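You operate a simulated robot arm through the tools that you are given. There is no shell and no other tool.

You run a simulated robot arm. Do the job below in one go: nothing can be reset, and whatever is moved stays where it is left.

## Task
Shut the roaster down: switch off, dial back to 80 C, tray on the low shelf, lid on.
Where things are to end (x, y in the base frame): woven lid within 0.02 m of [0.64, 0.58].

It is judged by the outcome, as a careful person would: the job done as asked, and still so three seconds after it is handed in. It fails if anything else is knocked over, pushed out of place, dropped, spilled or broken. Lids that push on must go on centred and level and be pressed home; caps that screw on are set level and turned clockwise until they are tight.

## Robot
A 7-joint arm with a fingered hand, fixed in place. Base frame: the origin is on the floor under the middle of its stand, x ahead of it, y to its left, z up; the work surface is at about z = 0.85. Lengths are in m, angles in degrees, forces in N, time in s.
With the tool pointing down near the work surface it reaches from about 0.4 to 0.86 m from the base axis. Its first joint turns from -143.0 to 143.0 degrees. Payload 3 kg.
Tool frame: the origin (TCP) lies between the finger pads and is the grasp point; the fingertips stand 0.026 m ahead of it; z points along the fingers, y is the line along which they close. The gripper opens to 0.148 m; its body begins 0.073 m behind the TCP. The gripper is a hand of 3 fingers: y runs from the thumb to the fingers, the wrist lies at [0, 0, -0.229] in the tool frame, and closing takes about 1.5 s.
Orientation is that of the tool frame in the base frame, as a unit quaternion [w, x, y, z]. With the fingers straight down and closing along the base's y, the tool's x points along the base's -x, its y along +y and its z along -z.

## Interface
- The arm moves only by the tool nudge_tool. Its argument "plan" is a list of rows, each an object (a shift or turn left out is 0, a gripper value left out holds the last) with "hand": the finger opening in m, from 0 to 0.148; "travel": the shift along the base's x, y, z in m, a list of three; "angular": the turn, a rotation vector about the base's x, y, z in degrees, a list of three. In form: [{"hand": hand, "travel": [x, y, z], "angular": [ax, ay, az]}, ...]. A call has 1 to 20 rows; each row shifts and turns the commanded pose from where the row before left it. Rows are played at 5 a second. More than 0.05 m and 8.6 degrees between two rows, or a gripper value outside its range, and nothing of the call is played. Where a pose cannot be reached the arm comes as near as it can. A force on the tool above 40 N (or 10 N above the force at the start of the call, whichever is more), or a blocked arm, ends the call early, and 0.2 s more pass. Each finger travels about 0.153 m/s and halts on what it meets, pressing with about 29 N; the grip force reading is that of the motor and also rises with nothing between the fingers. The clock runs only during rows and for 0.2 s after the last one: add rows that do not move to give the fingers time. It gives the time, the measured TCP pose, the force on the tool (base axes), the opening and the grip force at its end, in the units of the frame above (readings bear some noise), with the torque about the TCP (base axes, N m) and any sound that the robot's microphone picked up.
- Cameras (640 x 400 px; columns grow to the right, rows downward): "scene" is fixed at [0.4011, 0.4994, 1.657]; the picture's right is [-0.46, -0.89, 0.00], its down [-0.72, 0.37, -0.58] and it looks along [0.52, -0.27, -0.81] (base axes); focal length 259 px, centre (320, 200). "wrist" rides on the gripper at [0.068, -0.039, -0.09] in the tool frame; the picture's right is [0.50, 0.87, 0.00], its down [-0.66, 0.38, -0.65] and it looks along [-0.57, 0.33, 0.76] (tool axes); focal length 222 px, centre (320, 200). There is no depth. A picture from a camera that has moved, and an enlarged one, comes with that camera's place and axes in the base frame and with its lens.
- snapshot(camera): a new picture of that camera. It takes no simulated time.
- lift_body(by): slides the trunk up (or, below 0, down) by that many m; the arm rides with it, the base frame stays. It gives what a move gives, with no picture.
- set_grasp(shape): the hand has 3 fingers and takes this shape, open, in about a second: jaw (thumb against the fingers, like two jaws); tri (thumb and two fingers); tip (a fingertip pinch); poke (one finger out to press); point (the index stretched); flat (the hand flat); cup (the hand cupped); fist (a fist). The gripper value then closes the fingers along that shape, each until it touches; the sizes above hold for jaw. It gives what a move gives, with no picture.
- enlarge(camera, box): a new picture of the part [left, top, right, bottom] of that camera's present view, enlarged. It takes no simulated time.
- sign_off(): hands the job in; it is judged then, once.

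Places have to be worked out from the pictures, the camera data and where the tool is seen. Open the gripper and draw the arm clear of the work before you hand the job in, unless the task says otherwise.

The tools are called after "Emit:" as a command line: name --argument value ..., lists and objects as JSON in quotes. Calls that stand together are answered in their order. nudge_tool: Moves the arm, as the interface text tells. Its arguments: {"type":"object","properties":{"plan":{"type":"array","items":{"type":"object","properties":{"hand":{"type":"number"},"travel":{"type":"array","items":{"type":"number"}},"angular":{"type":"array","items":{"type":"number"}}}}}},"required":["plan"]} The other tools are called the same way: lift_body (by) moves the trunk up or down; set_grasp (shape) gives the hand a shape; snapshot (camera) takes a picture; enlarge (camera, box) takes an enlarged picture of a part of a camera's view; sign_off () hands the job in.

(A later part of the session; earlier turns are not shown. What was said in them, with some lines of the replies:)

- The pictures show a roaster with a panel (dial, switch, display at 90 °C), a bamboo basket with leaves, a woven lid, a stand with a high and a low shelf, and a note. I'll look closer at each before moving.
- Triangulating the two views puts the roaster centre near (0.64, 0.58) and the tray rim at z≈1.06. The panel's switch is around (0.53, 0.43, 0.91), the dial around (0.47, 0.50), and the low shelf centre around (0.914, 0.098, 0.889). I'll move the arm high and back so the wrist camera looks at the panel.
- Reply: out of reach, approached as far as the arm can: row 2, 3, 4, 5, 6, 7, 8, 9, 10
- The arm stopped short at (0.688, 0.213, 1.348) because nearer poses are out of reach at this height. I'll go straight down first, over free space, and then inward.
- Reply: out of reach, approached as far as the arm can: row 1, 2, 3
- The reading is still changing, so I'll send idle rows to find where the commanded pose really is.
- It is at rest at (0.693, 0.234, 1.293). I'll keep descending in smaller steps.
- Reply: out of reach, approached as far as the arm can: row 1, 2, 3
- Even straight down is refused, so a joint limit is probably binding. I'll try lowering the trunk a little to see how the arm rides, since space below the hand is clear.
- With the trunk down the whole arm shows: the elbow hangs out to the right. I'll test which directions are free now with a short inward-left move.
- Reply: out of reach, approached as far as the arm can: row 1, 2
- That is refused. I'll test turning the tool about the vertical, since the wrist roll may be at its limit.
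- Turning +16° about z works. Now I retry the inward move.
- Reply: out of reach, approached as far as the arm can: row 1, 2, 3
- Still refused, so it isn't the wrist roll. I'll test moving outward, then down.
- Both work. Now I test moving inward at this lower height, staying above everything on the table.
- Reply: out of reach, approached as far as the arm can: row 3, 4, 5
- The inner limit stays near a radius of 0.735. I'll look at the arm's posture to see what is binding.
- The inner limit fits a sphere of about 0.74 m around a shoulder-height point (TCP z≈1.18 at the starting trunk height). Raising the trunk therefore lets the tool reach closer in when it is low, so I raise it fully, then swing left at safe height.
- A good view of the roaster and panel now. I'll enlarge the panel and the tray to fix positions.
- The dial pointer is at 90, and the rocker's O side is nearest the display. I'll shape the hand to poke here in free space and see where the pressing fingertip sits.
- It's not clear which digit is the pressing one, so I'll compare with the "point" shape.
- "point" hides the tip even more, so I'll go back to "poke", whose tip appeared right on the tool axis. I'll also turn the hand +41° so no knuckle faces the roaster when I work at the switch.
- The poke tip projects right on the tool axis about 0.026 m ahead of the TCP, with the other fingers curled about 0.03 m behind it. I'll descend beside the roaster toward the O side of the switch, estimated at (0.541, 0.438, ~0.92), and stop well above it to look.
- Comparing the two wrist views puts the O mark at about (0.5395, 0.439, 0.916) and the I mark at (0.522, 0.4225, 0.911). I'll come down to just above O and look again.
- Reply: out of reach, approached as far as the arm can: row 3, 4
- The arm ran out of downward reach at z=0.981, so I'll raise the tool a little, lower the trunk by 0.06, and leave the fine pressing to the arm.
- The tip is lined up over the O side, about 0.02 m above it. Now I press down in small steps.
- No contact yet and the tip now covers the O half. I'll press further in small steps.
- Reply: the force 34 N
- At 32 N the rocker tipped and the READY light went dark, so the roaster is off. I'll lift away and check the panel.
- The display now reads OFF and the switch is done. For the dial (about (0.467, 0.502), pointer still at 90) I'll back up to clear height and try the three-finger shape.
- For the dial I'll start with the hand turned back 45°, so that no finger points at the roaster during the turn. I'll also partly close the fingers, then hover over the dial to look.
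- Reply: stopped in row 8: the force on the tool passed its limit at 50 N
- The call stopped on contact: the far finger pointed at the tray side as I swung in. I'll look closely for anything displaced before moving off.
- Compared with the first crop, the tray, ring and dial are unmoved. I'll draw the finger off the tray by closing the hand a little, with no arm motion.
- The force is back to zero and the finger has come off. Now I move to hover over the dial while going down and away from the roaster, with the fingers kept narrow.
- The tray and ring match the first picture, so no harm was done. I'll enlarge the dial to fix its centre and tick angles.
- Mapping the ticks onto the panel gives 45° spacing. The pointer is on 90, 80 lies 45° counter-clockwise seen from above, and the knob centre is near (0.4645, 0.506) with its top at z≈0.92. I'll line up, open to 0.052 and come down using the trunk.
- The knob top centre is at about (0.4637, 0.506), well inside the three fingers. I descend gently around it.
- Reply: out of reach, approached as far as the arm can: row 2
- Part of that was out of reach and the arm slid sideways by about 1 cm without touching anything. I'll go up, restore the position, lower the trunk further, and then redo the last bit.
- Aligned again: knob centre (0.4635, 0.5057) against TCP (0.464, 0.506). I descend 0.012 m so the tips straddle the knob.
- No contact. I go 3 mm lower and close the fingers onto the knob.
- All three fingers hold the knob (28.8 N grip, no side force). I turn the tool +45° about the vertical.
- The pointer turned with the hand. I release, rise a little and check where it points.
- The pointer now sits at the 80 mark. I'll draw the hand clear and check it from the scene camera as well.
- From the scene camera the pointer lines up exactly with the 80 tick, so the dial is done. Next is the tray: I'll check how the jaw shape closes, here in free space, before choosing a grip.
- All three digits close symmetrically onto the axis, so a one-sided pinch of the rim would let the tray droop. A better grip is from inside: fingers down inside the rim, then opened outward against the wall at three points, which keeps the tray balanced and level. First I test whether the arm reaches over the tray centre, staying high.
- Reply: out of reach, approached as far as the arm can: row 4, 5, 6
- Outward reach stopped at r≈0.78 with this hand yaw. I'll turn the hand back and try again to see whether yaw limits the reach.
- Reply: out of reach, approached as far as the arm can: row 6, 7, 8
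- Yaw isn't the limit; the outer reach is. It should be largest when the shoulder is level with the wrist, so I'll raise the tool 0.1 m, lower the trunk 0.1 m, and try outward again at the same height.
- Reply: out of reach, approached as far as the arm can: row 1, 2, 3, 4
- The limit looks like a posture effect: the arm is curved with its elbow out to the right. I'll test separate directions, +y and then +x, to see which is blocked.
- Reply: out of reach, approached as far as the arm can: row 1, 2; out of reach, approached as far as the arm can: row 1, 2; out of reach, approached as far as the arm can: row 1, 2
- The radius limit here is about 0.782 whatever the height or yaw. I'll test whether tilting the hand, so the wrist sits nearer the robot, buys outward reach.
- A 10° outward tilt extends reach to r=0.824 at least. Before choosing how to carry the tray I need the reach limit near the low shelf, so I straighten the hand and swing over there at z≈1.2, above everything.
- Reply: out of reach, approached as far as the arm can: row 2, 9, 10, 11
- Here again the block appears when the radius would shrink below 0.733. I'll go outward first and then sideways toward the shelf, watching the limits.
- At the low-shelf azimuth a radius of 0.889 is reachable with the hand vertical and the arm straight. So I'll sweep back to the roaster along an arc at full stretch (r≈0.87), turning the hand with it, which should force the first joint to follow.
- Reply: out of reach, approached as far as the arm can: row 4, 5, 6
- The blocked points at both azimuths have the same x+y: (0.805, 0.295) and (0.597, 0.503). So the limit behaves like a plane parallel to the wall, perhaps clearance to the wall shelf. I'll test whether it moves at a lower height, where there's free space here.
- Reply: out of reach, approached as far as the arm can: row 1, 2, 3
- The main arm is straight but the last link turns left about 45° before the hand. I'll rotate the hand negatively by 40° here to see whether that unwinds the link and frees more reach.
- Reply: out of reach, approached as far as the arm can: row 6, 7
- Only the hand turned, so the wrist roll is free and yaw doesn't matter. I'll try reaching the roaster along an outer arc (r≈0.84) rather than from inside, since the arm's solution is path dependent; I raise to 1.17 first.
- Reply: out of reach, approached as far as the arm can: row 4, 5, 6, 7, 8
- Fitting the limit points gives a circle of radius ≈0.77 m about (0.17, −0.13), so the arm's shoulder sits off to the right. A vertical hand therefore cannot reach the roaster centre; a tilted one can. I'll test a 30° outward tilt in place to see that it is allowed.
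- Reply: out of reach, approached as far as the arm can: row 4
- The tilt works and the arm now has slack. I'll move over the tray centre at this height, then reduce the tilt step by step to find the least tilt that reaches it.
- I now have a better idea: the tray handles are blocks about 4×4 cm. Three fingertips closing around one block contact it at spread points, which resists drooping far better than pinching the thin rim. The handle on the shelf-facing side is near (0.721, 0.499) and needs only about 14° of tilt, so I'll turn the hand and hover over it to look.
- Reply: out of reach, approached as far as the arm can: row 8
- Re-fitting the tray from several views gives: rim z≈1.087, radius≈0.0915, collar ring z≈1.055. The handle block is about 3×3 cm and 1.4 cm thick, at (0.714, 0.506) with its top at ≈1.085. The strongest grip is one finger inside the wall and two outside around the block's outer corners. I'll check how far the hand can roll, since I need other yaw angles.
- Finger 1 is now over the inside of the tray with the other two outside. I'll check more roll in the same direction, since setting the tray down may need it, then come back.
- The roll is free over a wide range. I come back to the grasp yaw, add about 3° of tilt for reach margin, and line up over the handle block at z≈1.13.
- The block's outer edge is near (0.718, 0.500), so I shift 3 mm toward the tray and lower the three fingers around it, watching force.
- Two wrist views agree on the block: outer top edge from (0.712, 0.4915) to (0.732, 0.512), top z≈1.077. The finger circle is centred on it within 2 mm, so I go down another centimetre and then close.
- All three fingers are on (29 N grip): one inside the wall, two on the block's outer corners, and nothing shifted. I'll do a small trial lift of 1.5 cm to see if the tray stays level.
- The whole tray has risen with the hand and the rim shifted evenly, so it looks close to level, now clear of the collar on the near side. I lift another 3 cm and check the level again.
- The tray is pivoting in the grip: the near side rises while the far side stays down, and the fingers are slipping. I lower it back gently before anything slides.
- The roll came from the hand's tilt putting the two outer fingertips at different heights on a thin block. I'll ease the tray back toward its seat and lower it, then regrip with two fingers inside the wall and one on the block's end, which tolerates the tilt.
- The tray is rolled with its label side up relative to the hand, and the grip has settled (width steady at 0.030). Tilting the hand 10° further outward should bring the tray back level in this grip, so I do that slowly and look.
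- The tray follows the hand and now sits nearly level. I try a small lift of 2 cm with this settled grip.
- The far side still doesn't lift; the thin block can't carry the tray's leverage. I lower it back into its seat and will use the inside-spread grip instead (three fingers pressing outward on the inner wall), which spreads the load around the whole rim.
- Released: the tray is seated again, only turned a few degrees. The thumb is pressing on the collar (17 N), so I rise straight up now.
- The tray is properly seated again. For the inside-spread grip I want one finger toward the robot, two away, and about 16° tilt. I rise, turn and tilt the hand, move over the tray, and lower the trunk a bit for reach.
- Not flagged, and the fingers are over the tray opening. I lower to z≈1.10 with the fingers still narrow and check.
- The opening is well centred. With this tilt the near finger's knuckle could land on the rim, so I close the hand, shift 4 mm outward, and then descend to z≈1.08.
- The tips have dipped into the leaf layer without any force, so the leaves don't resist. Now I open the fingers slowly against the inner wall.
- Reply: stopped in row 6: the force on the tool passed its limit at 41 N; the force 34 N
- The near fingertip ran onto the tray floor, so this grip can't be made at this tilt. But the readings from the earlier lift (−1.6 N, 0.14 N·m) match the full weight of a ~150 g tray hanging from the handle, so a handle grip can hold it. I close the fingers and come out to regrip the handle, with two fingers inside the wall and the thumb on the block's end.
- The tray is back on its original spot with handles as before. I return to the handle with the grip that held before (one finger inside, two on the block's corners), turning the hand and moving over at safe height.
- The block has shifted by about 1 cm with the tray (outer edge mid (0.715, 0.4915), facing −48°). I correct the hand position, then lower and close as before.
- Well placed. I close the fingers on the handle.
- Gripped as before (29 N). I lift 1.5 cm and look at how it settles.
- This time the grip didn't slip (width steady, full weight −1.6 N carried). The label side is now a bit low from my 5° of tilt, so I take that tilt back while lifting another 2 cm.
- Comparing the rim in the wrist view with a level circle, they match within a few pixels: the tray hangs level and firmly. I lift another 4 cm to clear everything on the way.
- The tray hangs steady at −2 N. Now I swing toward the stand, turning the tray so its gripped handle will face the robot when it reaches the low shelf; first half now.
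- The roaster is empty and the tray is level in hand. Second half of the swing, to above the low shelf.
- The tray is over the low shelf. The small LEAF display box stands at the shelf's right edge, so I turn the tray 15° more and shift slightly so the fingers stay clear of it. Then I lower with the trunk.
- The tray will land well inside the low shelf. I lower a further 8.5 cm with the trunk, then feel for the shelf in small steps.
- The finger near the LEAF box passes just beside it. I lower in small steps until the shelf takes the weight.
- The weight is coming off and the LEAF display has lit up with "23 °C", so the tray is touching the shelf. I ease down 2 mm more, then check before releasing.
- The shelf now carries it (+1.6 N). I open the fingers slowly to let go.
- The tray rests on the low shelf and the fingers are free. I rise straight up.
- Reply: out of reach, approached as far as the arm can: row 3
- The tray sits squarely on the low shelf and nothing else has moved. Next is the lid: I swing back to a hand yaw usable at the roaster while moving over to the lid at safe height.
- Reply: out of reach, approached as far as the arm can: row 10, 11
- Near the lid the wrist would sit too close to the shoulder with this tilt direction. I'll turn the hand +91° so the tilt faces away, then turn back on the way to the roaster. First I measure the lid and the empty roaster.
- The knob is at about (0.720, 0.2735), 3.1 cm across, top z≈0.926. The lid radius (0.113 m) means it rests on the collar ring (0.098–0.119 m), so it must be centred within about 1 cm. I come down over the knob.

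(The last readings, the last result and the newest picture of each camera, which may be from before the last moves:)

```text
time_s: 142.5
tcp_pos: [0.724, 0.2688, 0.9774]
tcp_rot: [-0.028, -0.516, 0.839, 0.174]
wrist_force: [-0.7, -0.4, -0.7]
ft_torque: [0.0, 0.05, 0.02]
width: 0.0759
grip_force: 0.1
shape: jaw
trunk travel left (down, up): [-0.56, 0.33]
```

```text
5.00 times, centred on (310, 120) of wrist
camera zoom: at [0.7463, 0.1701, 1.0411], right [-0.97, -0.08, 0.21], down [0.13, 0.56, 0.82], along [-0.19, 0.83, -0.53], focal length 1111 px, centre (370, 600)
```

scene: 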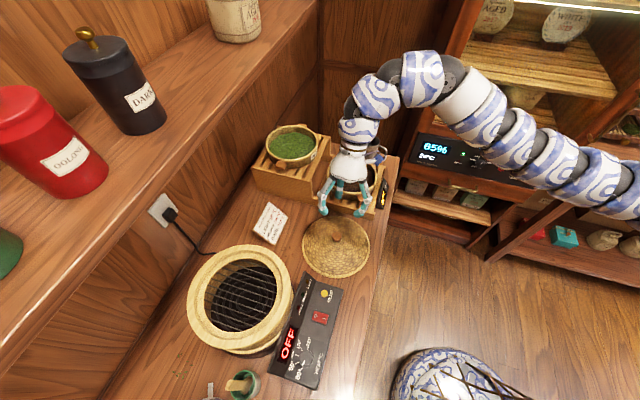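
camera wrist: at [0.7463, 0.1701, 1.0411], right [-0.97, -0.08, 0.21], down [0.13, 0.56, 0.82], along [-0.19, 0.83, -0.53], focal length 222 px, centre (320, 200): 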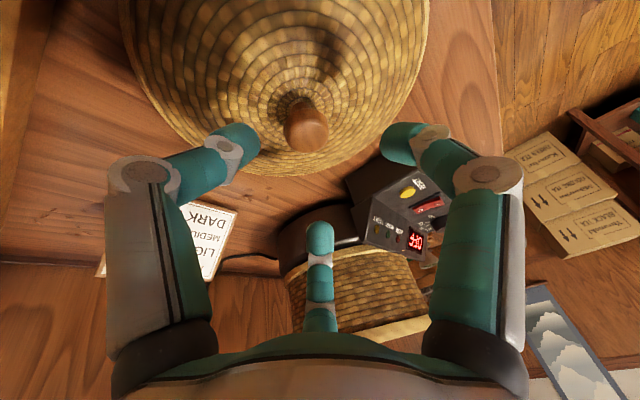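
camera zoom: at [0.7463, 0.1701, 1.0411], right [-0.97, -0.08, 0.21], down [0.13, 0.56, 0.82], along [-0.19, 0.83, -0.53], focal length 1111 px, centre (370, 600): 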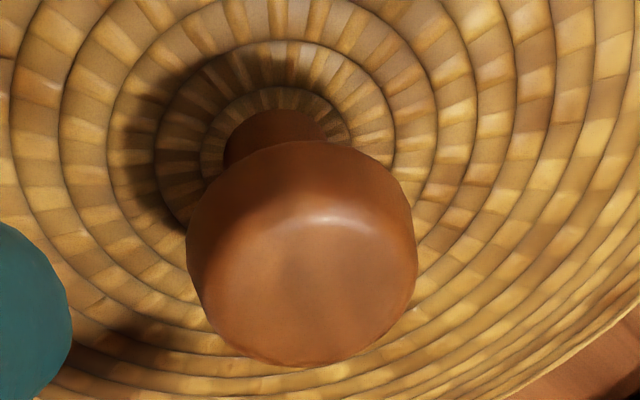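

The knob is a mushroom shape: a head 3.1 cm wide at z≈0.907–0.922 on a thin neck. I reduce the tilt to about 17°, settle the fingertips around the head and close gently.

Emit:
nudge_tool --plan '[{"angular": [-2.27, -1.97, 0], "travel": [-0.0005, 0.0005, -0.015]}, {"travel": [0, 0, -0.015], "hand": 0.07}, {"travel": [0, 0, -0.012]}, {"travel": [0, 0, -0.008]}, {}]'

Emit:
snapshot --camera "wrist"

Emit:
enlarge --camera "scene" --box '[280, 180, 400, 290]'

```text
time_s: 143.7
tcp_pos: [0.7232, 0.2692, 0.9279]
tcp_rot: [-0.023, -0.517, 0.843, 0.148]
wrist_force: [-0.6, 0.1, -0.6]
ft_torque: [-0.03, 0.02, 0.0]
width: 0.0704
grip_force: 0.0
shape: jaw
trunk travel left (down, up): [-0.56, 0.33]
```

```text
taken
camera wrist: at [0.7426, 0.1732, 0.9961], right [-0.98, -0.08, 0.18], down [0.1, 0.59, 0.8], along [-0.17, 0.81, -0.57], focal length 222 px, centre (320, 200)
```

wrist: 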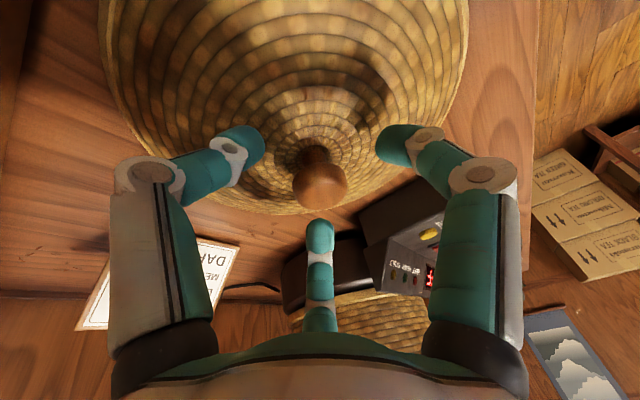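

```text
3.64 times, centred on (340, 235) of scene
camera zoom: at [0.4011, 0.4994, 1.657], right [-0.46, -0.89, 0.0], down [-0.72, 0.37, -0.58], along [0.52, -0.27, -0.81], focal length 943 px, centre (247, 73)
```

zoom: 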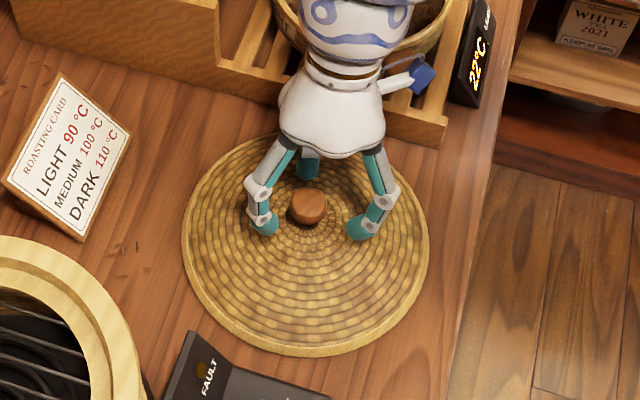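

The knob is centred between the three tips. I close gently.

Emit:
nudge_tool --plan '[{"hand": 0.055}, {"hand": 0.045}, {"hand": 0.035}, {"hand": 0.025}, {"hand": 0.015}, {}]'

Emit:
enlarge --camera "wrist" --box '[220, 90, 420, 250]'

Emit:
enlarge --camera "scene" --box '[280, 180, 400, 290]'

```text
time_s: 145.1
tcp_pos: [0.7228, 0.2693, 0.9278]
tcp_rot: [-0.024, -0.517, 0.843, 0.149]
wrist_force: [-0.7, -0.1, -0.5]
ft_torque: [-0.01, -0.02, 0.02]
width: 0.0268
grip_force: 29.5
shape: jaw
trunk travel left (down, up): [-0.56, 0.33]
```

```text
2.50 times, centred on (320, 170) of wrist
camera zoom: at [0.7425, 0.1733, 0.9961], right [-0.98, -0.08, 0.18], down [0.1, 0.59, 0.8], along [-0.17, 0.81, -0.57], focal length 555 px, centre (320, 275)
```

zoom: 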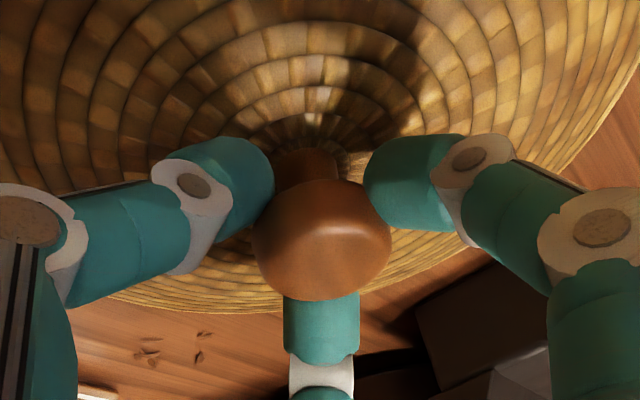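

```text
3.64 times, centred on (340, 235) of scene
camera zoom: at [0.4011, 0.4994, 1.657], right [-0.46, -0.89, 0.0], down [-0.72, 0.37, -0.58], along [0.52, -0.27, -0.81], focal length 943 px, centre (247, 73)
```

zoom: 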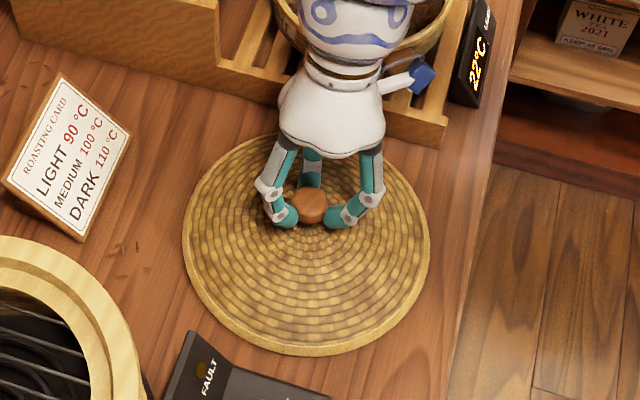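

Gripped just under the mushroom head (29.5 N). I lift 1.5 cm and check that the lid stays level.

Emit:
nudge_tool --plan '[{"travel": [0, 0, 0.005]}, {"travel": [0, 0, 0.005]}, {"travel": [0, 0, 0.006]}, {}]'

Emit:
enlarge --camera "scene" --box '[270, 170, 410, 300]'

Emit:
snapshot --camera "wrist"

```text
time_s: 146.1
tcp_pos: [0.7231, 0.2681, 0.9443]
tcp_rot: [-0.024, -0.517, 0.843, 0.149]
wrist_force: [0.5, -0.1, -2.3]
ft_torque: [-0.01, 0.01, -0.02]
width: 0.0271
grip_force: 28.9
shape: jaw
trunk travel left (down, up): [-0.56, 0.33]
```

```text
3.08 times, centred on (340, 235) of scene
camera zoom: at [0.4011, 0.4994, 1.657], right [-0.46, -0.89, 0.0], down [-0.72, 0.37, -0.58], along [0.52, -0.27, -0.81], focal length 798 px, centre (258, 92)
```

zoom: 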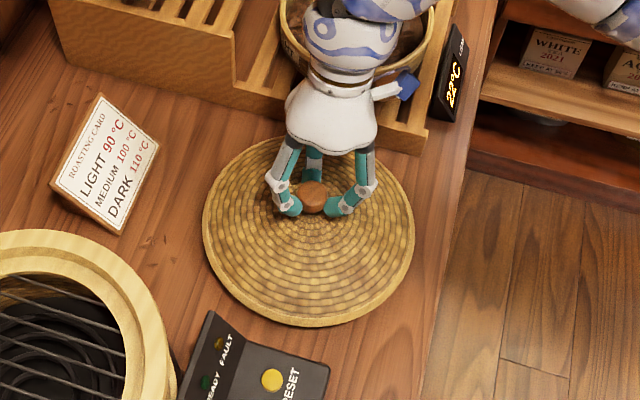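

```text
taken
camera wrist: at [0.743, 0.1731, 1.012], right [-0.98, -0.08, 0.18], down [0.1, 0.59, 0.8], along [-0.17, 0.81, -0.57], focal length 222 px, centre (320, 200)
```

wrist: 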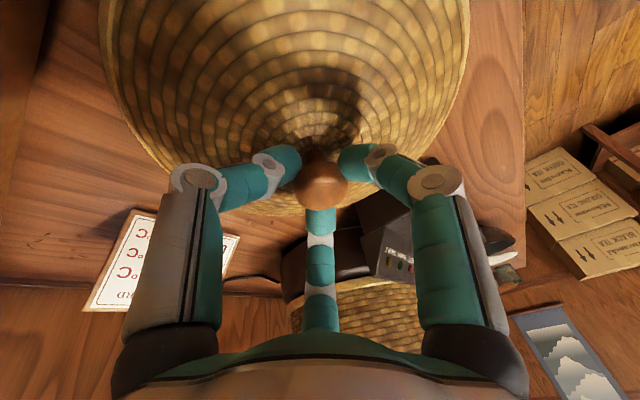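

The lid rises level (−2.3 N, no torque). I raise it well clear: trunk up 10 cm, then the arm up 14 cm.

Emit:
lift_body --by 0.1

Emit:
nudge_tool --plan '[{"travel": [0, 0, 0.02]}, {"travel": [0, 0, 0.03]}, {"travel": [0, 0, 0.03]}, {"travel": [0, 0, 0.03]}, {"travel": [0, 0, 0.025]}, {}]'

Emit:
snapshot --camera "scene"

Emit:
snapshot --camera "wrist"

```text
time_s: 147.5
tcp_pos: [0.7231, 0.2689, 1.0438]
tcp_rot: [-0.024, -0.518, 0.842, 0.148]
wrist_force: [-1.3, 0.7, -1.5]
ft_torque: [-0.01, -0.02, 0.0]
width: 0.0269
grip_force: 29.1
shape: jaw
trunk travel left (down, up): [-0.66, 0.23]
```

```text
time_s: 148.9
tcp_pos: [0.7243, 0.2693, 1.1781]
tcp_rot: [-0.024, -0.517, 0.842, 0.149]
wrist_force: [-0.2, 0.5, -1.3]
ft_torque: [-0.03, -0.05, -0.01]
width: 0.0266
grip_force: 28.9
shape: jaw
trunk travel left (down, up): [-0.66, 0.23]
```

```text
taken
```

scene: 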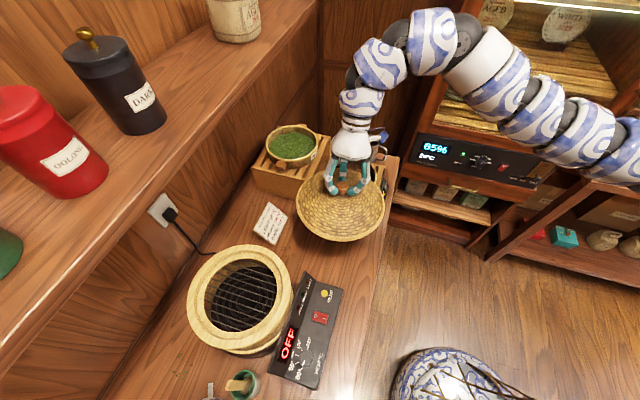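

```text
taken
camera wrist: at [0.745, 0.1734, 1.2463], right [-0.98, -0.08, 0.18], down [0.1, 0.59, 0.8], along [-0.17, 0.81, -0.57], focal length 222 px, centre (320, 200)
```

wrist: 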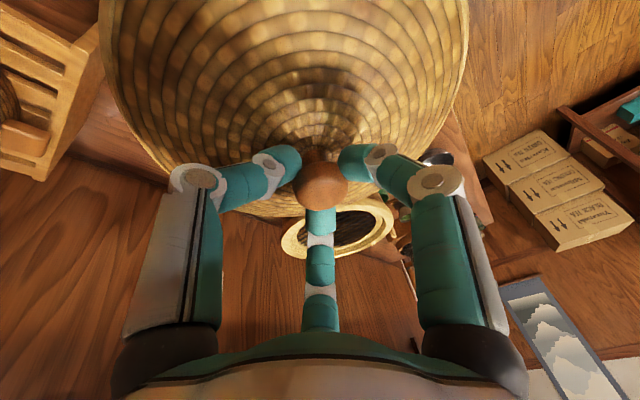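

Lid level with its rim at z≈1.10. I carry it to the roaster while turning the hand back 75°, so the tilt points outward there.

Emit:
nudge_tool --plan '[{"travel": [-0.004, 0.013, 0], "angular": [0, 0, -3.5]}, {"travel": [-0.007, 0.025, 0], "angular": [0, 0, -6.5]}, {"travel": [-0.007, 0.026, 0], "angular": [0, 0, -6.5]}, {"travel": [-0.007, 0.026, 0], "angular": [0, 0, -6.5]}, {"travel": [-0.007, 0.026, 0], "angular": [0, 0, -6.5]}, {"travel": [-0.008, 0.026, 0], "angular": [0, 0, -6.5]}, {"travel": [-0.008, 0.026, 0], "angular": [0, 0, -6.5]}, {"travel": [-0.008, 0.026, 0], "angular": [0, 0, -6.5]}, {"travel": [-0.008, 0.026, 0], "angular": [0, 0, -6.5]}, {"travel": [-0.008, 0.026, 0], "angular": [0, 0, -6.5]}, {"travel": [-0.008, 0.026, 0], "angular": [0, 0, -6.5]}, {"travel": [-0.005, 0.02, 0], "angular": [0, 0, -3.5]}, {}]'

Emit:
snapshot --camera "scene"

Emit:
snapshot --camera "wrist"

```text
time_s: 151.7
tcp_pos: [0.6383, 0.56, 1.1783]
tcp_rot: [0.068, 0.078, 0.986, 0.134]
wrist_force: [-0.4, 0.3, -0.8]
ft_torque: [-0.03, 0.01, -0.02]
width: 0.0268
grip_force: 29.6
shape: jaw
trunk travel left (down, up): [-0.66, 0.23]
```

```text
taken
```

scene: 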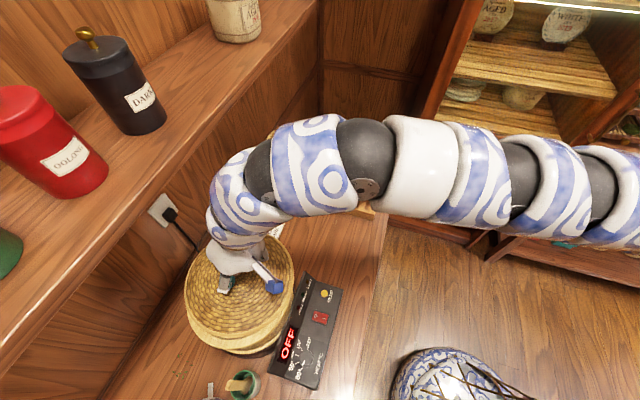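

```text
taken
camera wrist: at [0.5539, 0.5122, 1.2472], right [-0.37, 0.91, 0.18], down [0.59, 0.08, 0.8], along [0.71, 0.41, -0.57], focal length 222 px, centre (320, 200)
```

wrist: 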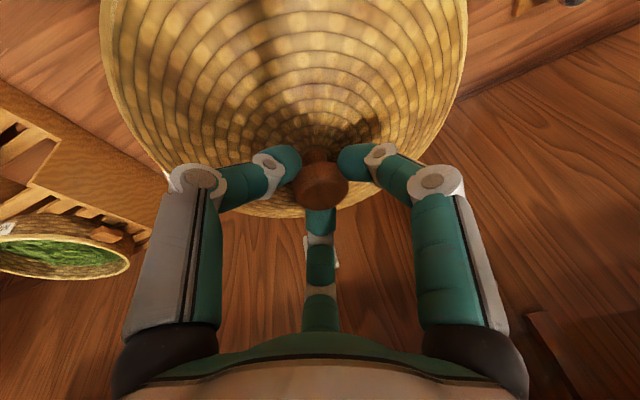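

No reach flags. I move the last 1.6 cm to put the lid's centre over (0.64, 0.58) and compare it with the collar.

Emit:
nudge_tool --plan '[{"travel": [-0.0005, 0.008, 0]}, {"travel": [-0.0005, 0.008, 0]}, {}]'

Emit:
enlarge --camera "scene" --box '[142, 220, 338, 360]'

Emit:
snapshot --camera "wrist"

```text
time_s: 152.5
tcp_pos: [0.6361, 0.5746, 1.1788]
tcp_rot: [0.068, 0.076, 0.986, 0.133]
wrist_force: [-0.5, -0.4, -1.2]
ft_torque: [-0.02, 0.03, 0.0]
width: 0.0268
grip_force: 28.7
shape: jaw
trunk travel left (down, up): [-0.66, 0.23]
```

```text
2.86 times, centred on (240, 290) of scene
camera zoom: at [0.4011, 0.4994, 1.657], right [-0.46, -0.89, 0.0], down [-0.72, 0.37, -0.58], along [0.52, -0.27, -0.81], focal length 741 px, centre (549, -57)
```

zoom: 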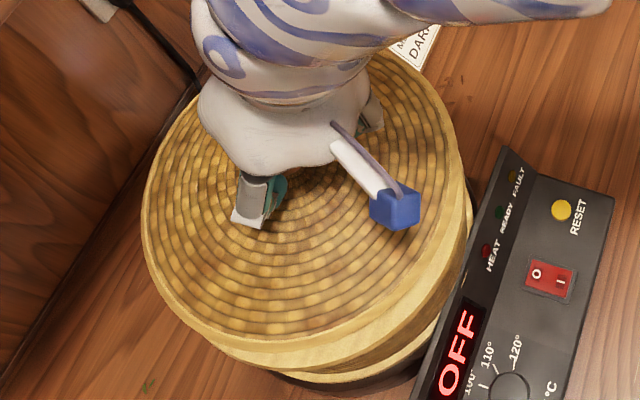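

```text
taken
camera wrist: at [0.5508, 0.5265, 1.2469], right [-0.37, 0.91, 0.18], down [0.59, 0.08, 0.8], along [0.71, 0.41, -0.57], focal length 222 px, centre (320, 200)
```

wrist: 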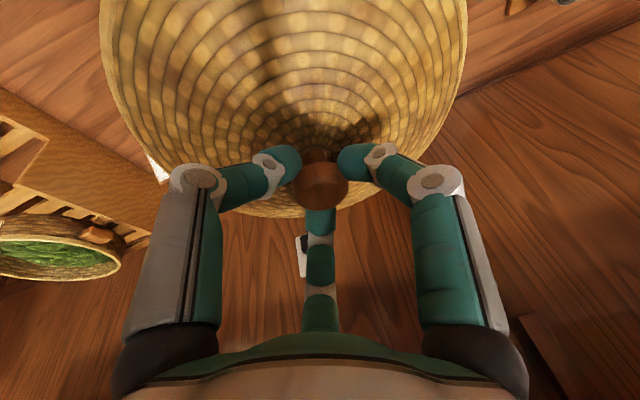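

By readings the lid centre is at (0.639, 0.578), and its left/right position matches the collar. I lower to about 1.5 cm above the collar for a closer comparison.

Emit:
nudge_tool --plan '[{"travel": [0.0005, 0.001, -0.01]}, {"travel": [0.0005, 0.0005, -0.01]}, {"travel": [0, 0, -0.007]}, {}]'

Emit:
enlarge --camera "scene" --box '[142, 220, 338, 360]'

```text
time_s: 153.5
tcp_pos: [0.6365, 0.5758, 1.1611]
tcp_rot: [0.068, 0.077, 0.986, 0.133]
wrist_force: [0.7, 0.0, -1.0]
ft_torque: [0.02, 0.02, -0.04]
width: 0.0268
grip_force: 29.2
shape: jaw
out of reach, approached as far as the arm can: row 1
trunk travel left (down, up): [-0.66, 0.23]
```

```text
2.86 times, centred on (240, 290) of scene
camera zoom: at [0.4011, 0.4994, 1.657], right [-0.46, -0.89, 0.0], down [-0.72, 0.37, -0.58], along [0.52, -0.27, -0.81], focal length 741 px, centre (549, -57)
```

zoom: 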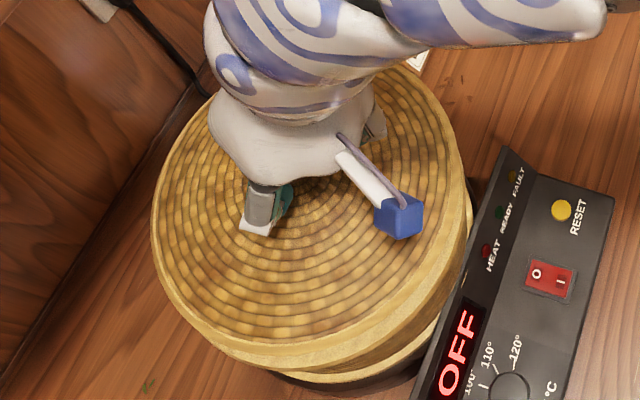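

The lid lines up with the collar to within a few millimetres. I lower it in small steps until it touches.

Emit:
nudge_tool --plan '[{"travel": [0, 0, -0.008]}, {"travel": [0, 0, -0.008]}, {"travel": [0, 0, -0.005]}, {}]'

Emit:
enlarge --camera "scene" --box '[142, 220, 338, 360]'

```text
time_s: 154.5
tcp_pos: [0.6372, 0.5741, 1.1406]
tcp_rot: [0.068, 0.077, 0.986, 0.134]
wrist_force: [-0.8, -0.7, -2.1]
ft_torque: [-0.02, 0.01, 0.0]
width: 0.0268
grip_force: 28.7
shape: jaw
trunk travel left (down, up): [-0.66, 0.23]
```

```text
2.86 times, centred on (240, 290) of scene
camera zoom: at [0.4011, 0.4994, 1.657], right [-0.46, -0.89, 0.0], down [-0.72, 0.37, -0.58], along [0.52, -0.27, -0.81], focal length 741 px, centre (549, -57)
```

zoom: 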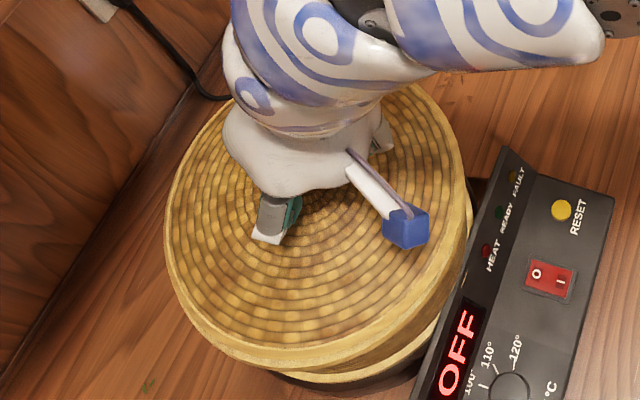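

Nearly on: lid centre about (0.640, 0.578). I keep lowering in 3 mm steps watching the force.

Emit:
nudge_tool --plan '[{"travel": [0, 0.001, -0.003]}, {"travel": [0, 0, -0.003]}, {}]'

Emit:
nudge_tool --plan '[{"travel": [0, 0, -0.002]}, {}]'

Emit:
enlarge --camera "scene" --box '[142, 220, 338, 360]'

```text
time_s: 155.3
tcp_pos: [0.6357, 0.5763, 1.1338]
tcp_rot: [0.068, 0.077, 0.986, 0.134]
wrist_force: [0.5, 0.8, -1.5]
ft_torque: [0.01, 0.02, 0.02]
width: 0.027
grip_force: 29.0
shape: jaw
trunk travel left (down, up): [-0.66, 0.23]
```

```text
time_s: 155.9
tcp_pos: [0.6367, 0.578, 1.1327]
tcp_rot: [0.067, 0.077, 0.986, 0.134]
wrist_force: [0.1, 0.3, -0.5]
ft_torque: [-0.02, 0.07, -0.02]
width: 0.0265
grip_force: 28.9
shape: jaw
trunk travel left (down, up): [-0.66, 0.23]
```

```text
2.86 times, centred on (240, 290) of scene
camera zoom: at [0.4011, 0.4994, 1.657], right [-0.46, -0.89, 0.0], down [-0.72, 0.37, -0.58], along [0.52, -0.27, -0.81], focal length 741 px, centre (549, -57)
```

zoom: 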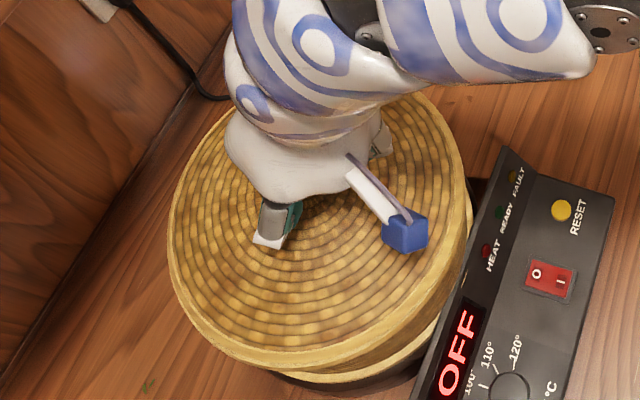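

The lid outline now coincides with the collar and the weight is easing off. I press down a little further to seat it.

Emit:
nudge_tool --plan '[{"travel": [0, 0, -0.002]}, {"travel": [0, 0, -0.002]}, {}]'

Emit:
nudge_tool --plan '[{"travel": [0, 0, -0.002]}, {"travel": [0, 0, -0.002]}, {}]'

```text
time_s: 156.7
tcp_pos: [0.6369, 0.5759, 1.1299]
tcp_rot: [0.068, 0.076, 0.986, 0.135]
wrist_force: [-0.4, 1.7, 11.2]
ft_torque: [0.16, 0.08, 0.06]
width: 0.027
grip_force: 28.9
shape: jaw
trunk travel left (down, up): [-0.66, 0.23]
```

```text
time_s: 157.5
tcp_pos: [0.635, 0.5763, 1.1279]
tcp_rot: [0.069, 0.076, 0.985, 0.136]
wrist_force: [3.7, 2.7, 27.5]
ft_torque: [0.42, -0.19, 0.11]
width: 0.0282
grip_force: 29.0
shape: jaw
trunk travel left (down, up): [-0.66, 0.23]
```

The lid is firmly seated (27 N). I relieve the pressure, look, then open the fingers.

Emit:
nudge_tool --plan '[{"travel": [0, 0, 0.003]}, {"travel": [0, 0, 0.001]}, {}]'

Emit:
snapshot --camera "wrist"

Emit:
enlarge --camera "scene" --box '[142, 220, 338, 360]'

```text
time_s: 158.3
tcp_pos: [0.6345, 0.5752, 1.129]
tcp_rot: [0.068, 0.076, 0.986, 0.133]
wrist_force: [3.4, 2.6, 13.4]
ft_torque: [0.31, -0.18, 0.06]
width: 0.0282
grip_force: 29.1
shape: jaw
trunk travel left (down, up): [-0.66, 0.23]
```

```text
taken
camera wrist: at [0.5498, 0.5271, 1.1973], right [-0.37, 0.91, 0.18], down [0.59, 0.08, 0.8], along [0.71, 0.41, -0.57], focal length 222 px, centre (320, 200)
```

wrist: 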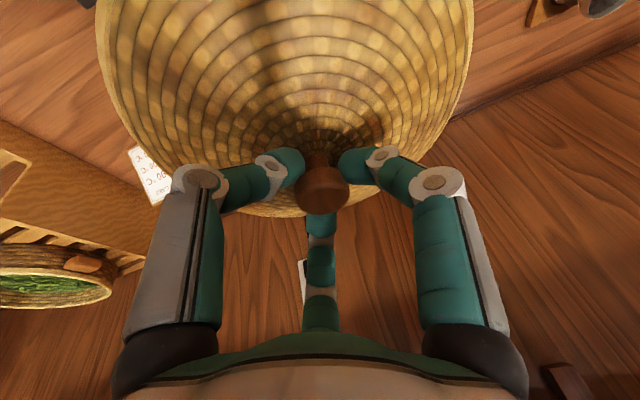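

```text
2.86 times, centred on (240, 290) of scene
camera zoom: at [0.4011, 0.4994, 1.657], right [-0.46, -0.89, 0.0], down [-0.72, 0.37, -0.58], along [0.52, -0.27, -0.81], focal length 741 px, centre (549, -57)
```

zoom: 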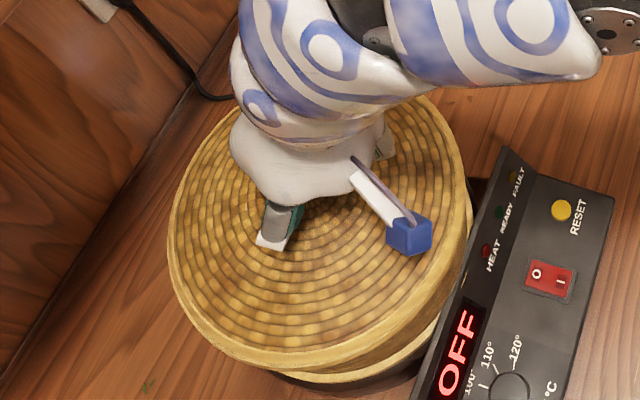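

The lid is centred and flush on the collar. I open the fingers slowly.

Emit:
nudge_tool --plan '[{"hand": 0.034}, {"hand": 0.042}, {"hand": 0.05}, {"hand": 0.06}, {"hand": 0.07}, {}]'

Emit:
snapshot --camera "wrist"

Emit:
enlarge --camera "scene" --box '[142, 220, 338, 360]'

```text
time_s: 159.7
tcp_pos: [0.6352, 0.5759, 1.129]
tcp_rot: [0.068, 0.076, 0.986, 0.133]
wrist_force: [-0.6, 1.1, 3.4]
ft_torque: [-0.09, 0.01, -0.01]
width: 0.0681
grip_force: 0.2
shape: jaw
trunk travel left (down, up): [-0.66, 0.23]
```

```text
taken
camera wrist: at [0.5503, 0.5274, 1.1975], right [-0.37, 0.91, 0.18], down [0.59, 0.08, 0.8], along [0.71, 0.41, -0.57], focal length 222 px, centre (320, 200)
```

wrist: 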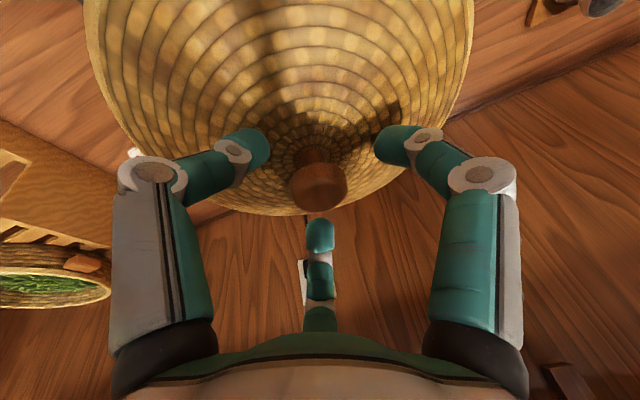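

```text
2.86 times, centred on (240, 290) of scene
camera zoom: at [0.4011, 0.4994, 1.657], right [-0.46, -0.89, 0.0], down [-0.72, 0.37, -0.58], along [0.52, -0.27, -0.81], focal length 741 px, centre (549, -57)
```

zoom: 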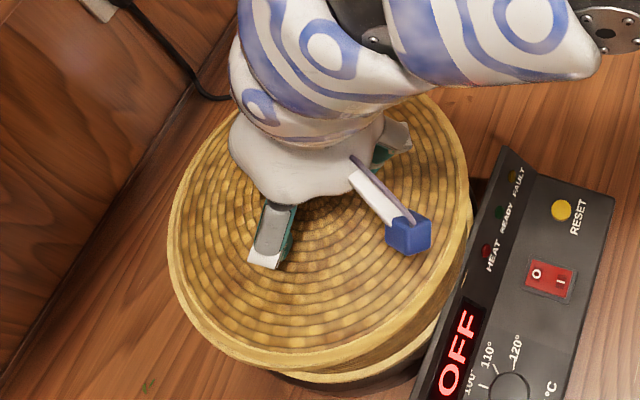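

Released, with one fingertip lightly touching the lid. I rise straight up clear of the knob.

Emit:
nudge_tool --plan '[{"travel": [0, 0, 0.015]}, {"travel": [0, 0, 0.025]}, {"travel": [0, 0, 0.03]}, {}]'

Emit:
snapshot --camera "wrist"

Emit:
enlarge --camera "scene" --box '[142, 220, 338, 360]'

```text
time_s: 160.7
tcp_pos: [0.6342, 0.5747, 1.1987]
tcp_rot: [0.068, 0.076, 0.986, 0.134]
wrist_force: [1.0, -0.2, -0.4]
ft_torque: [0.02, -0.03, 0.05]
width: 0.0696
grip_force: 0.1
shape: jaw
trunk travel left (down, up): [-0.66, 0.23]
```

```text
taken
camera wrist: at [0.5489, 0.5253, 1.2671], right [-0.37, 0.91, 0.18], down [0.59, 0.08, 0.8], along [0.71, 0.41, -0.57], focal length 222 px, centre (320, 200)
```

wrist: 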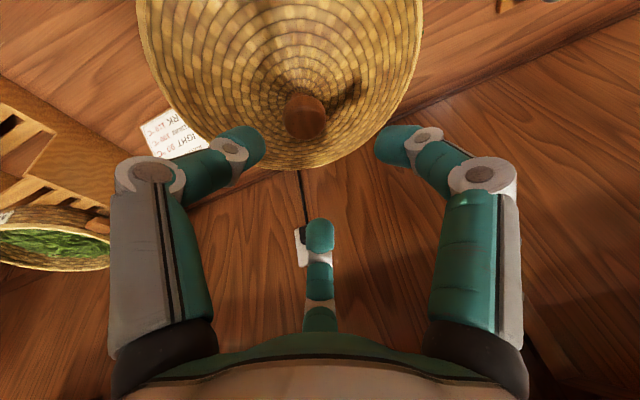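

```text
2.86 times, centred on (240, 290) of scene
camera zoom: at [0.4011, 0.4994, 1.657], right [-0.46, -0.89, 0.0], down [-0.72, 0.37, -0.58], along [0.52, -0.27, -0.81], focal length 741 px, centre (549, -57)
```

zoom: 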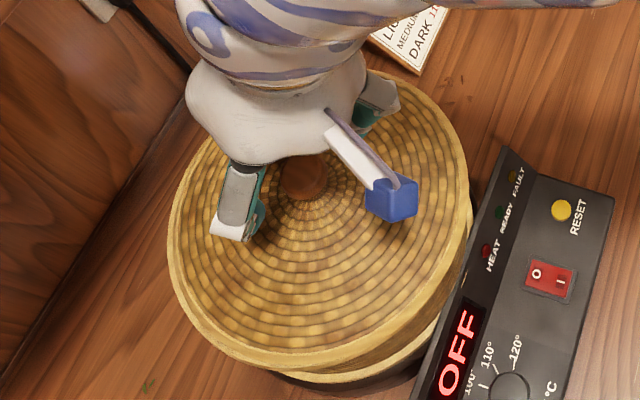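

The lid is on, with the knob near (0.634, 0.579). I draw the hand back toward the robot side, straighten it, and take verification pictures.

Emit:
nudge_tool --plan '[{"travel": [0.005, -0.02, 0.015]}, {"travel": [0.01, -0.035, 0.01]}, {"travel": [0.01, -0.04, 0], "angular": [-2.2, 1.4, 0]}, {"travel": [0.012, -0.04, 0], "angular": [-2.2, 1.4, 0]}, {"travel": [0.012, -0.04, 0], "angular": [-2.2, 1.4, 0]}, {"travel": [0.015, -0.04, 0], "angular": [-2.2, 1.4, 0]}, {"travel": [0.02, -0.03, 0]}, {}]'

Emit:
snapshot --camera "wrist"

Emit:
snapshot --camera "scene"

```text
time_s: 162.5
tcp_pos: [0.7191, 0.3312, 1.2221]
tcp_rot: [0.025, 0.077, 0.995, 0.054]
wrist_force: [-0.6, 0.1, -0.6]
ft_torque: [-0.04, -0.02, 0.0]
width: 0.0697
grip_force: 0.1
shape: jaw
trunk travel left (down, up): [-0.66, 0.23]
```

```text
taken
camera wrist: at [0.6415, 0.2949, 1.3053], right [-0.36, 0.93, 0.08], down [0.66, 0.2, 0.72], along [0.65, 0.31, -0.69], focal length 222 px, centre (320, 200)
```

wrist: 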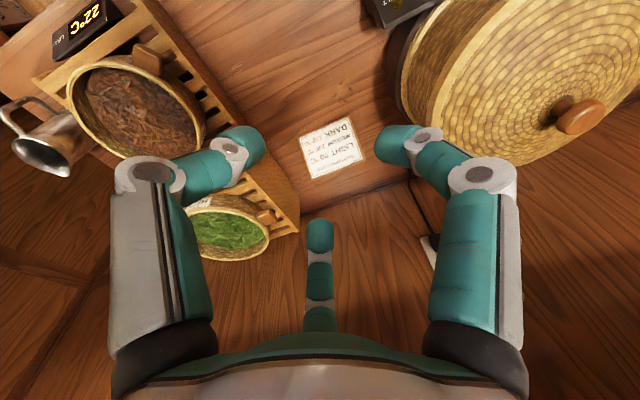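

```text
taken
```

scene: 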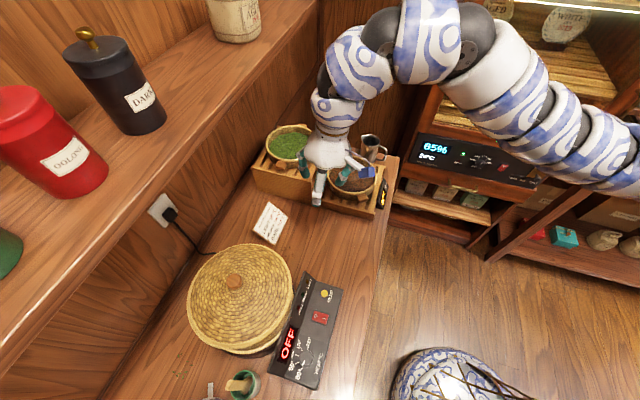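

Everything looks in place. I check the lid, the dial and switch, and the tray close up.

Emit:
enlarge --camera "scene" --box '[142, 220, 338, 360]'

Emit:
enlarge --camera "scene" --box '[260, 270, 360, 390]'

Emit:
enlarge --camera "wrist" --box '[360, 0, 640, 180]'

Emit:
enlarge --camera "scene" --box '[240, 110, 400, 220]'

```text
2.86 times, centred on (240, 290) of scene
camera zoom: at [0.4011, 0.4994, 1.657], right [-0.46, -0.89, 0.0], down [-0.72, 0.37, -0.58], along [0.52, -0.27, -0.81], focal length 741 px, centre (549, -57)
```

zoom: 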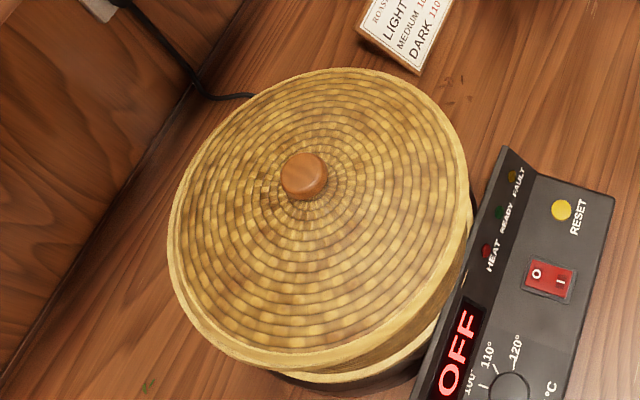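

```text
3.33 times, centred on (310, 330) of scene
camera zoom: at [0.4011, 0.4994, 1.657], right [-0.46, -0.89, 0.0], down [-0.72, 0.37, -0.58], along [0.52, -0.27, -0.81], focal length 864 px, centre (353, -233)
```

zoom: 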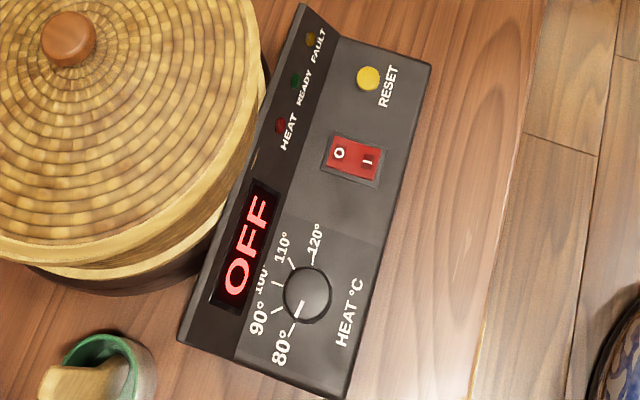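

```text
2.22 times, centred on (500, 90) of wrist
camera zoom: at [0.6415, 0.2949, 1.3053], right [-0.36, 0.93, 0.08], down [0.66, 0.2, 0.72], along [0.65, 0.31, -0.69], focal length 494 px, centre (-80, 444)
```

zoom: 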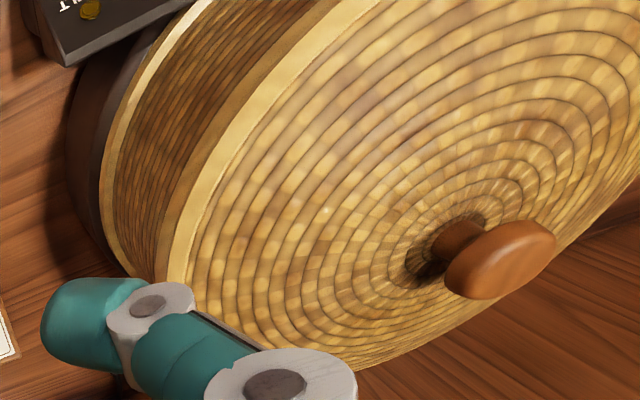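

```text
3.64 times, centred on (320, 165) of scene
camera zoom: at [0.4011, 0.4994, 1.657], right [-0.46, -0.89, 0.0], down [-0.72, 0.37, -0.58], along [0.52, -0.27, -0.81], focal length 943 px, centre (320, 327)
```

zoom: 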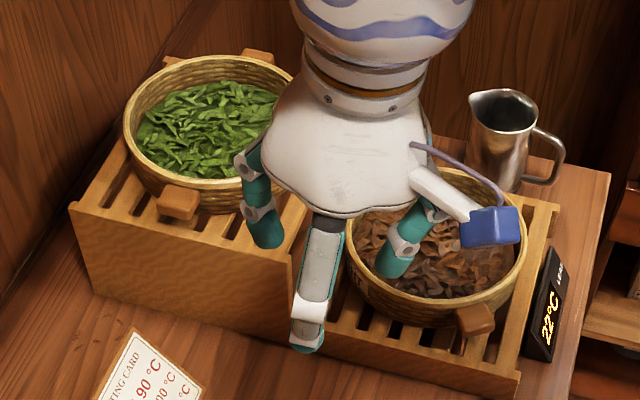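

All as asked: switch on O (display OFF), pointer on 80, tray with leaves on the low shelf, lid flush on the roaster. I open the hand and draw the arm up and clear.

Emit:
nudge_tool --plan '[{"travel": [0, -0.01, 0.03], "hand": 0.1}, {"travel": [0, -0.02, 0.03], "hand": 0.148}, {"travel": [0.005, -0.03, 0.03]}, {"travel": [0.005, -0.03, 0.02]}, {"travel": [0, -0.02, 0.01]}, {}]'

Emit:
lift_body --by 0.08

Emit:
snapshot --camera "scene"

Emit:
snapshot --camera "wrist"

```text
time_s: 163.9
tcp_pos: [0.7333, 0.2225, 1.3346]
tcp_rot: [0.026, 0.077, 0.995, 0.056]
wrist_force: [0.1, -0.1, 0.1]
ft_torque: [0.01, 0.0, 0.0]
width: 0.1481
grip_force: 0.0
shape: jaw
out of reach, approached as far as the arm can: row 5
trunk travel left (down, up): [-0.66, 0.23]
```

```text
time_s: 165.0
tcp_pos: [0.7338, 0.2226, 1.4137]
tcp_rot: [0.025, 0.077, 0.995, 0.056]
wrist_force: [0.1, -0.1, -0.2]
ft_torque: [0.01, 0.0, 0.0]
width: 0.1479
grip_force: 0.0
shape: jaw
trunk travel left (down, up): [-0.74, 0.15]
```

```text
taken
```

scene: 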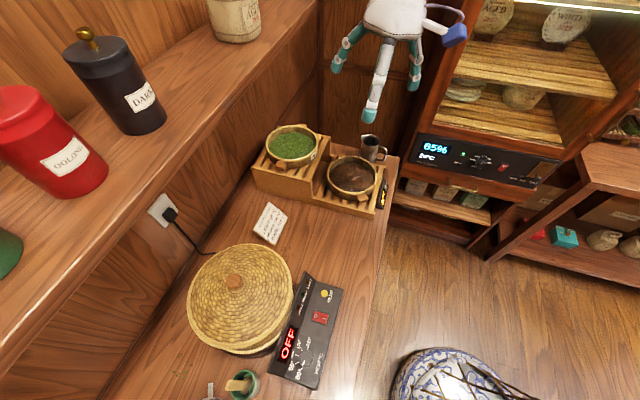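

```text
taken
camera wrist: at [0.6563, 0.1852, 1.4972], right [-0.36, 0.93, 0.08], down [0.66, 0.2, 0.72], along [0.65, 0.31, -0.69], focal length 222 px, centre (320, 200)
```

wrist: 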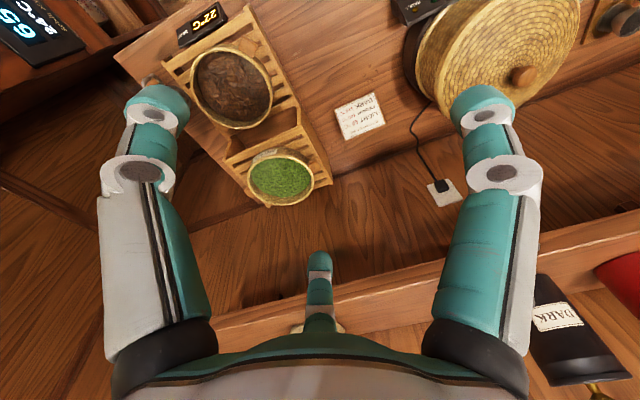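

The arm is clear and nothing else has moved. One last close look at the dial and the tray before handing in.

Emit:
enlarge --camera "scene" --box '[270, 325, 350, 375]'

Emit:
enlarge --camera "scene" --box '[250, 110, 400, 220]'

```text
8.00 times, centred on (310, 350) of scene
camera zoom: at [0.4011, 0.4994, 1.657], right [-0.46, -0.89, 0.0], down [-0.72, 0.37, -0.58], along [0.52, -0.27, -0.81], focal length 2075 px, centre (400, -1000)
```

zoom: 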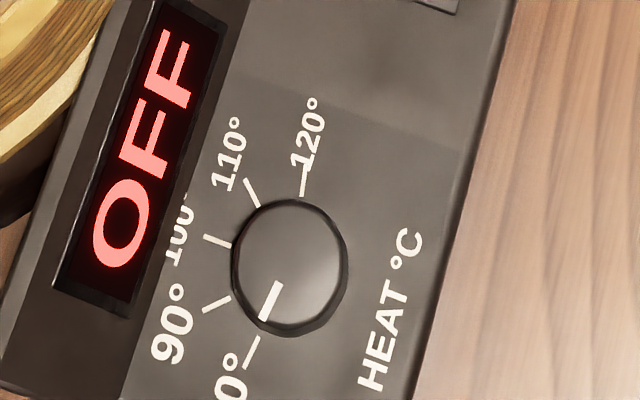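

```text
3.64 times, centred on (325, 165) of scene
camera zoom: at [0.4011, 0.4994, 1.657], right [-0.46, -0.89, 0.0], down [-0.72, 0.37, -0.58], along [0.52, -0.27, -0.81], focal length 943 px, centre (302, 327)
```

zoom: 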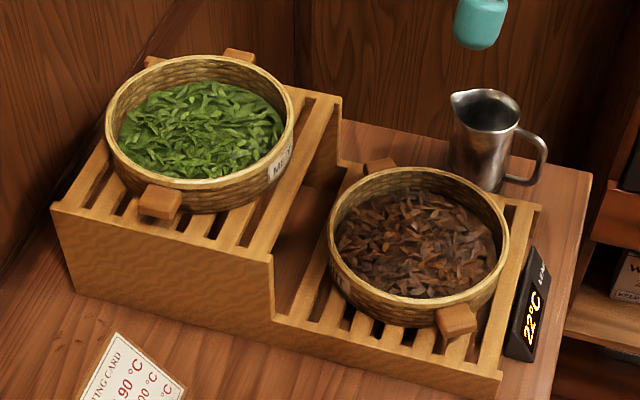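

The dial pointer sits on the 80 tick, the display reads OFF, the tray rests flat on the low shelf, and the lid is centred on the roaster. The hand is open and clear, so I hand the job in.

Emit:
sign_off

```text
The job is handed in.
```

The roaster is shut down and the job is handed in. The final pictures showed everything in place:

- **Switch:** it is on O, the display reads OFF and the indicator lights are out.
- **Dial:** the pointer is lined up with the 80 °C mark.
- **Tray:** the LIGHT tray is level on the low shelf with its leaves still in it. The stand's LEAF display lit up when the tray was set down.
- **Lid:** it sits flat on the roaster and I pressed it down to 27 N. I put its centre at about (0.634, 0.579), within the 0.02 m allowed around (0.64, 0.58).

**Problems on the way**
- **Contact:** one finger bumped the tray while I was reaching for the dial. The call stopped at 50 N and the pictures showed nothing had moved.
- **Tray grip:** my first tries at lifting the tray let it tilt, and once a fingertip pushed on its floor. I set it back each time before getting a firm hold on the handle, and I saw no spilled leaves in the pictures.
- **Leaf colour:** the leaves went from yellow-green to brown at about the time I switched off. I don't know whether that is the finished roast or too much, since the tray is labelled "roast to LIGHT".

Nothing else looked out of place. The arm is open and clear of the work.
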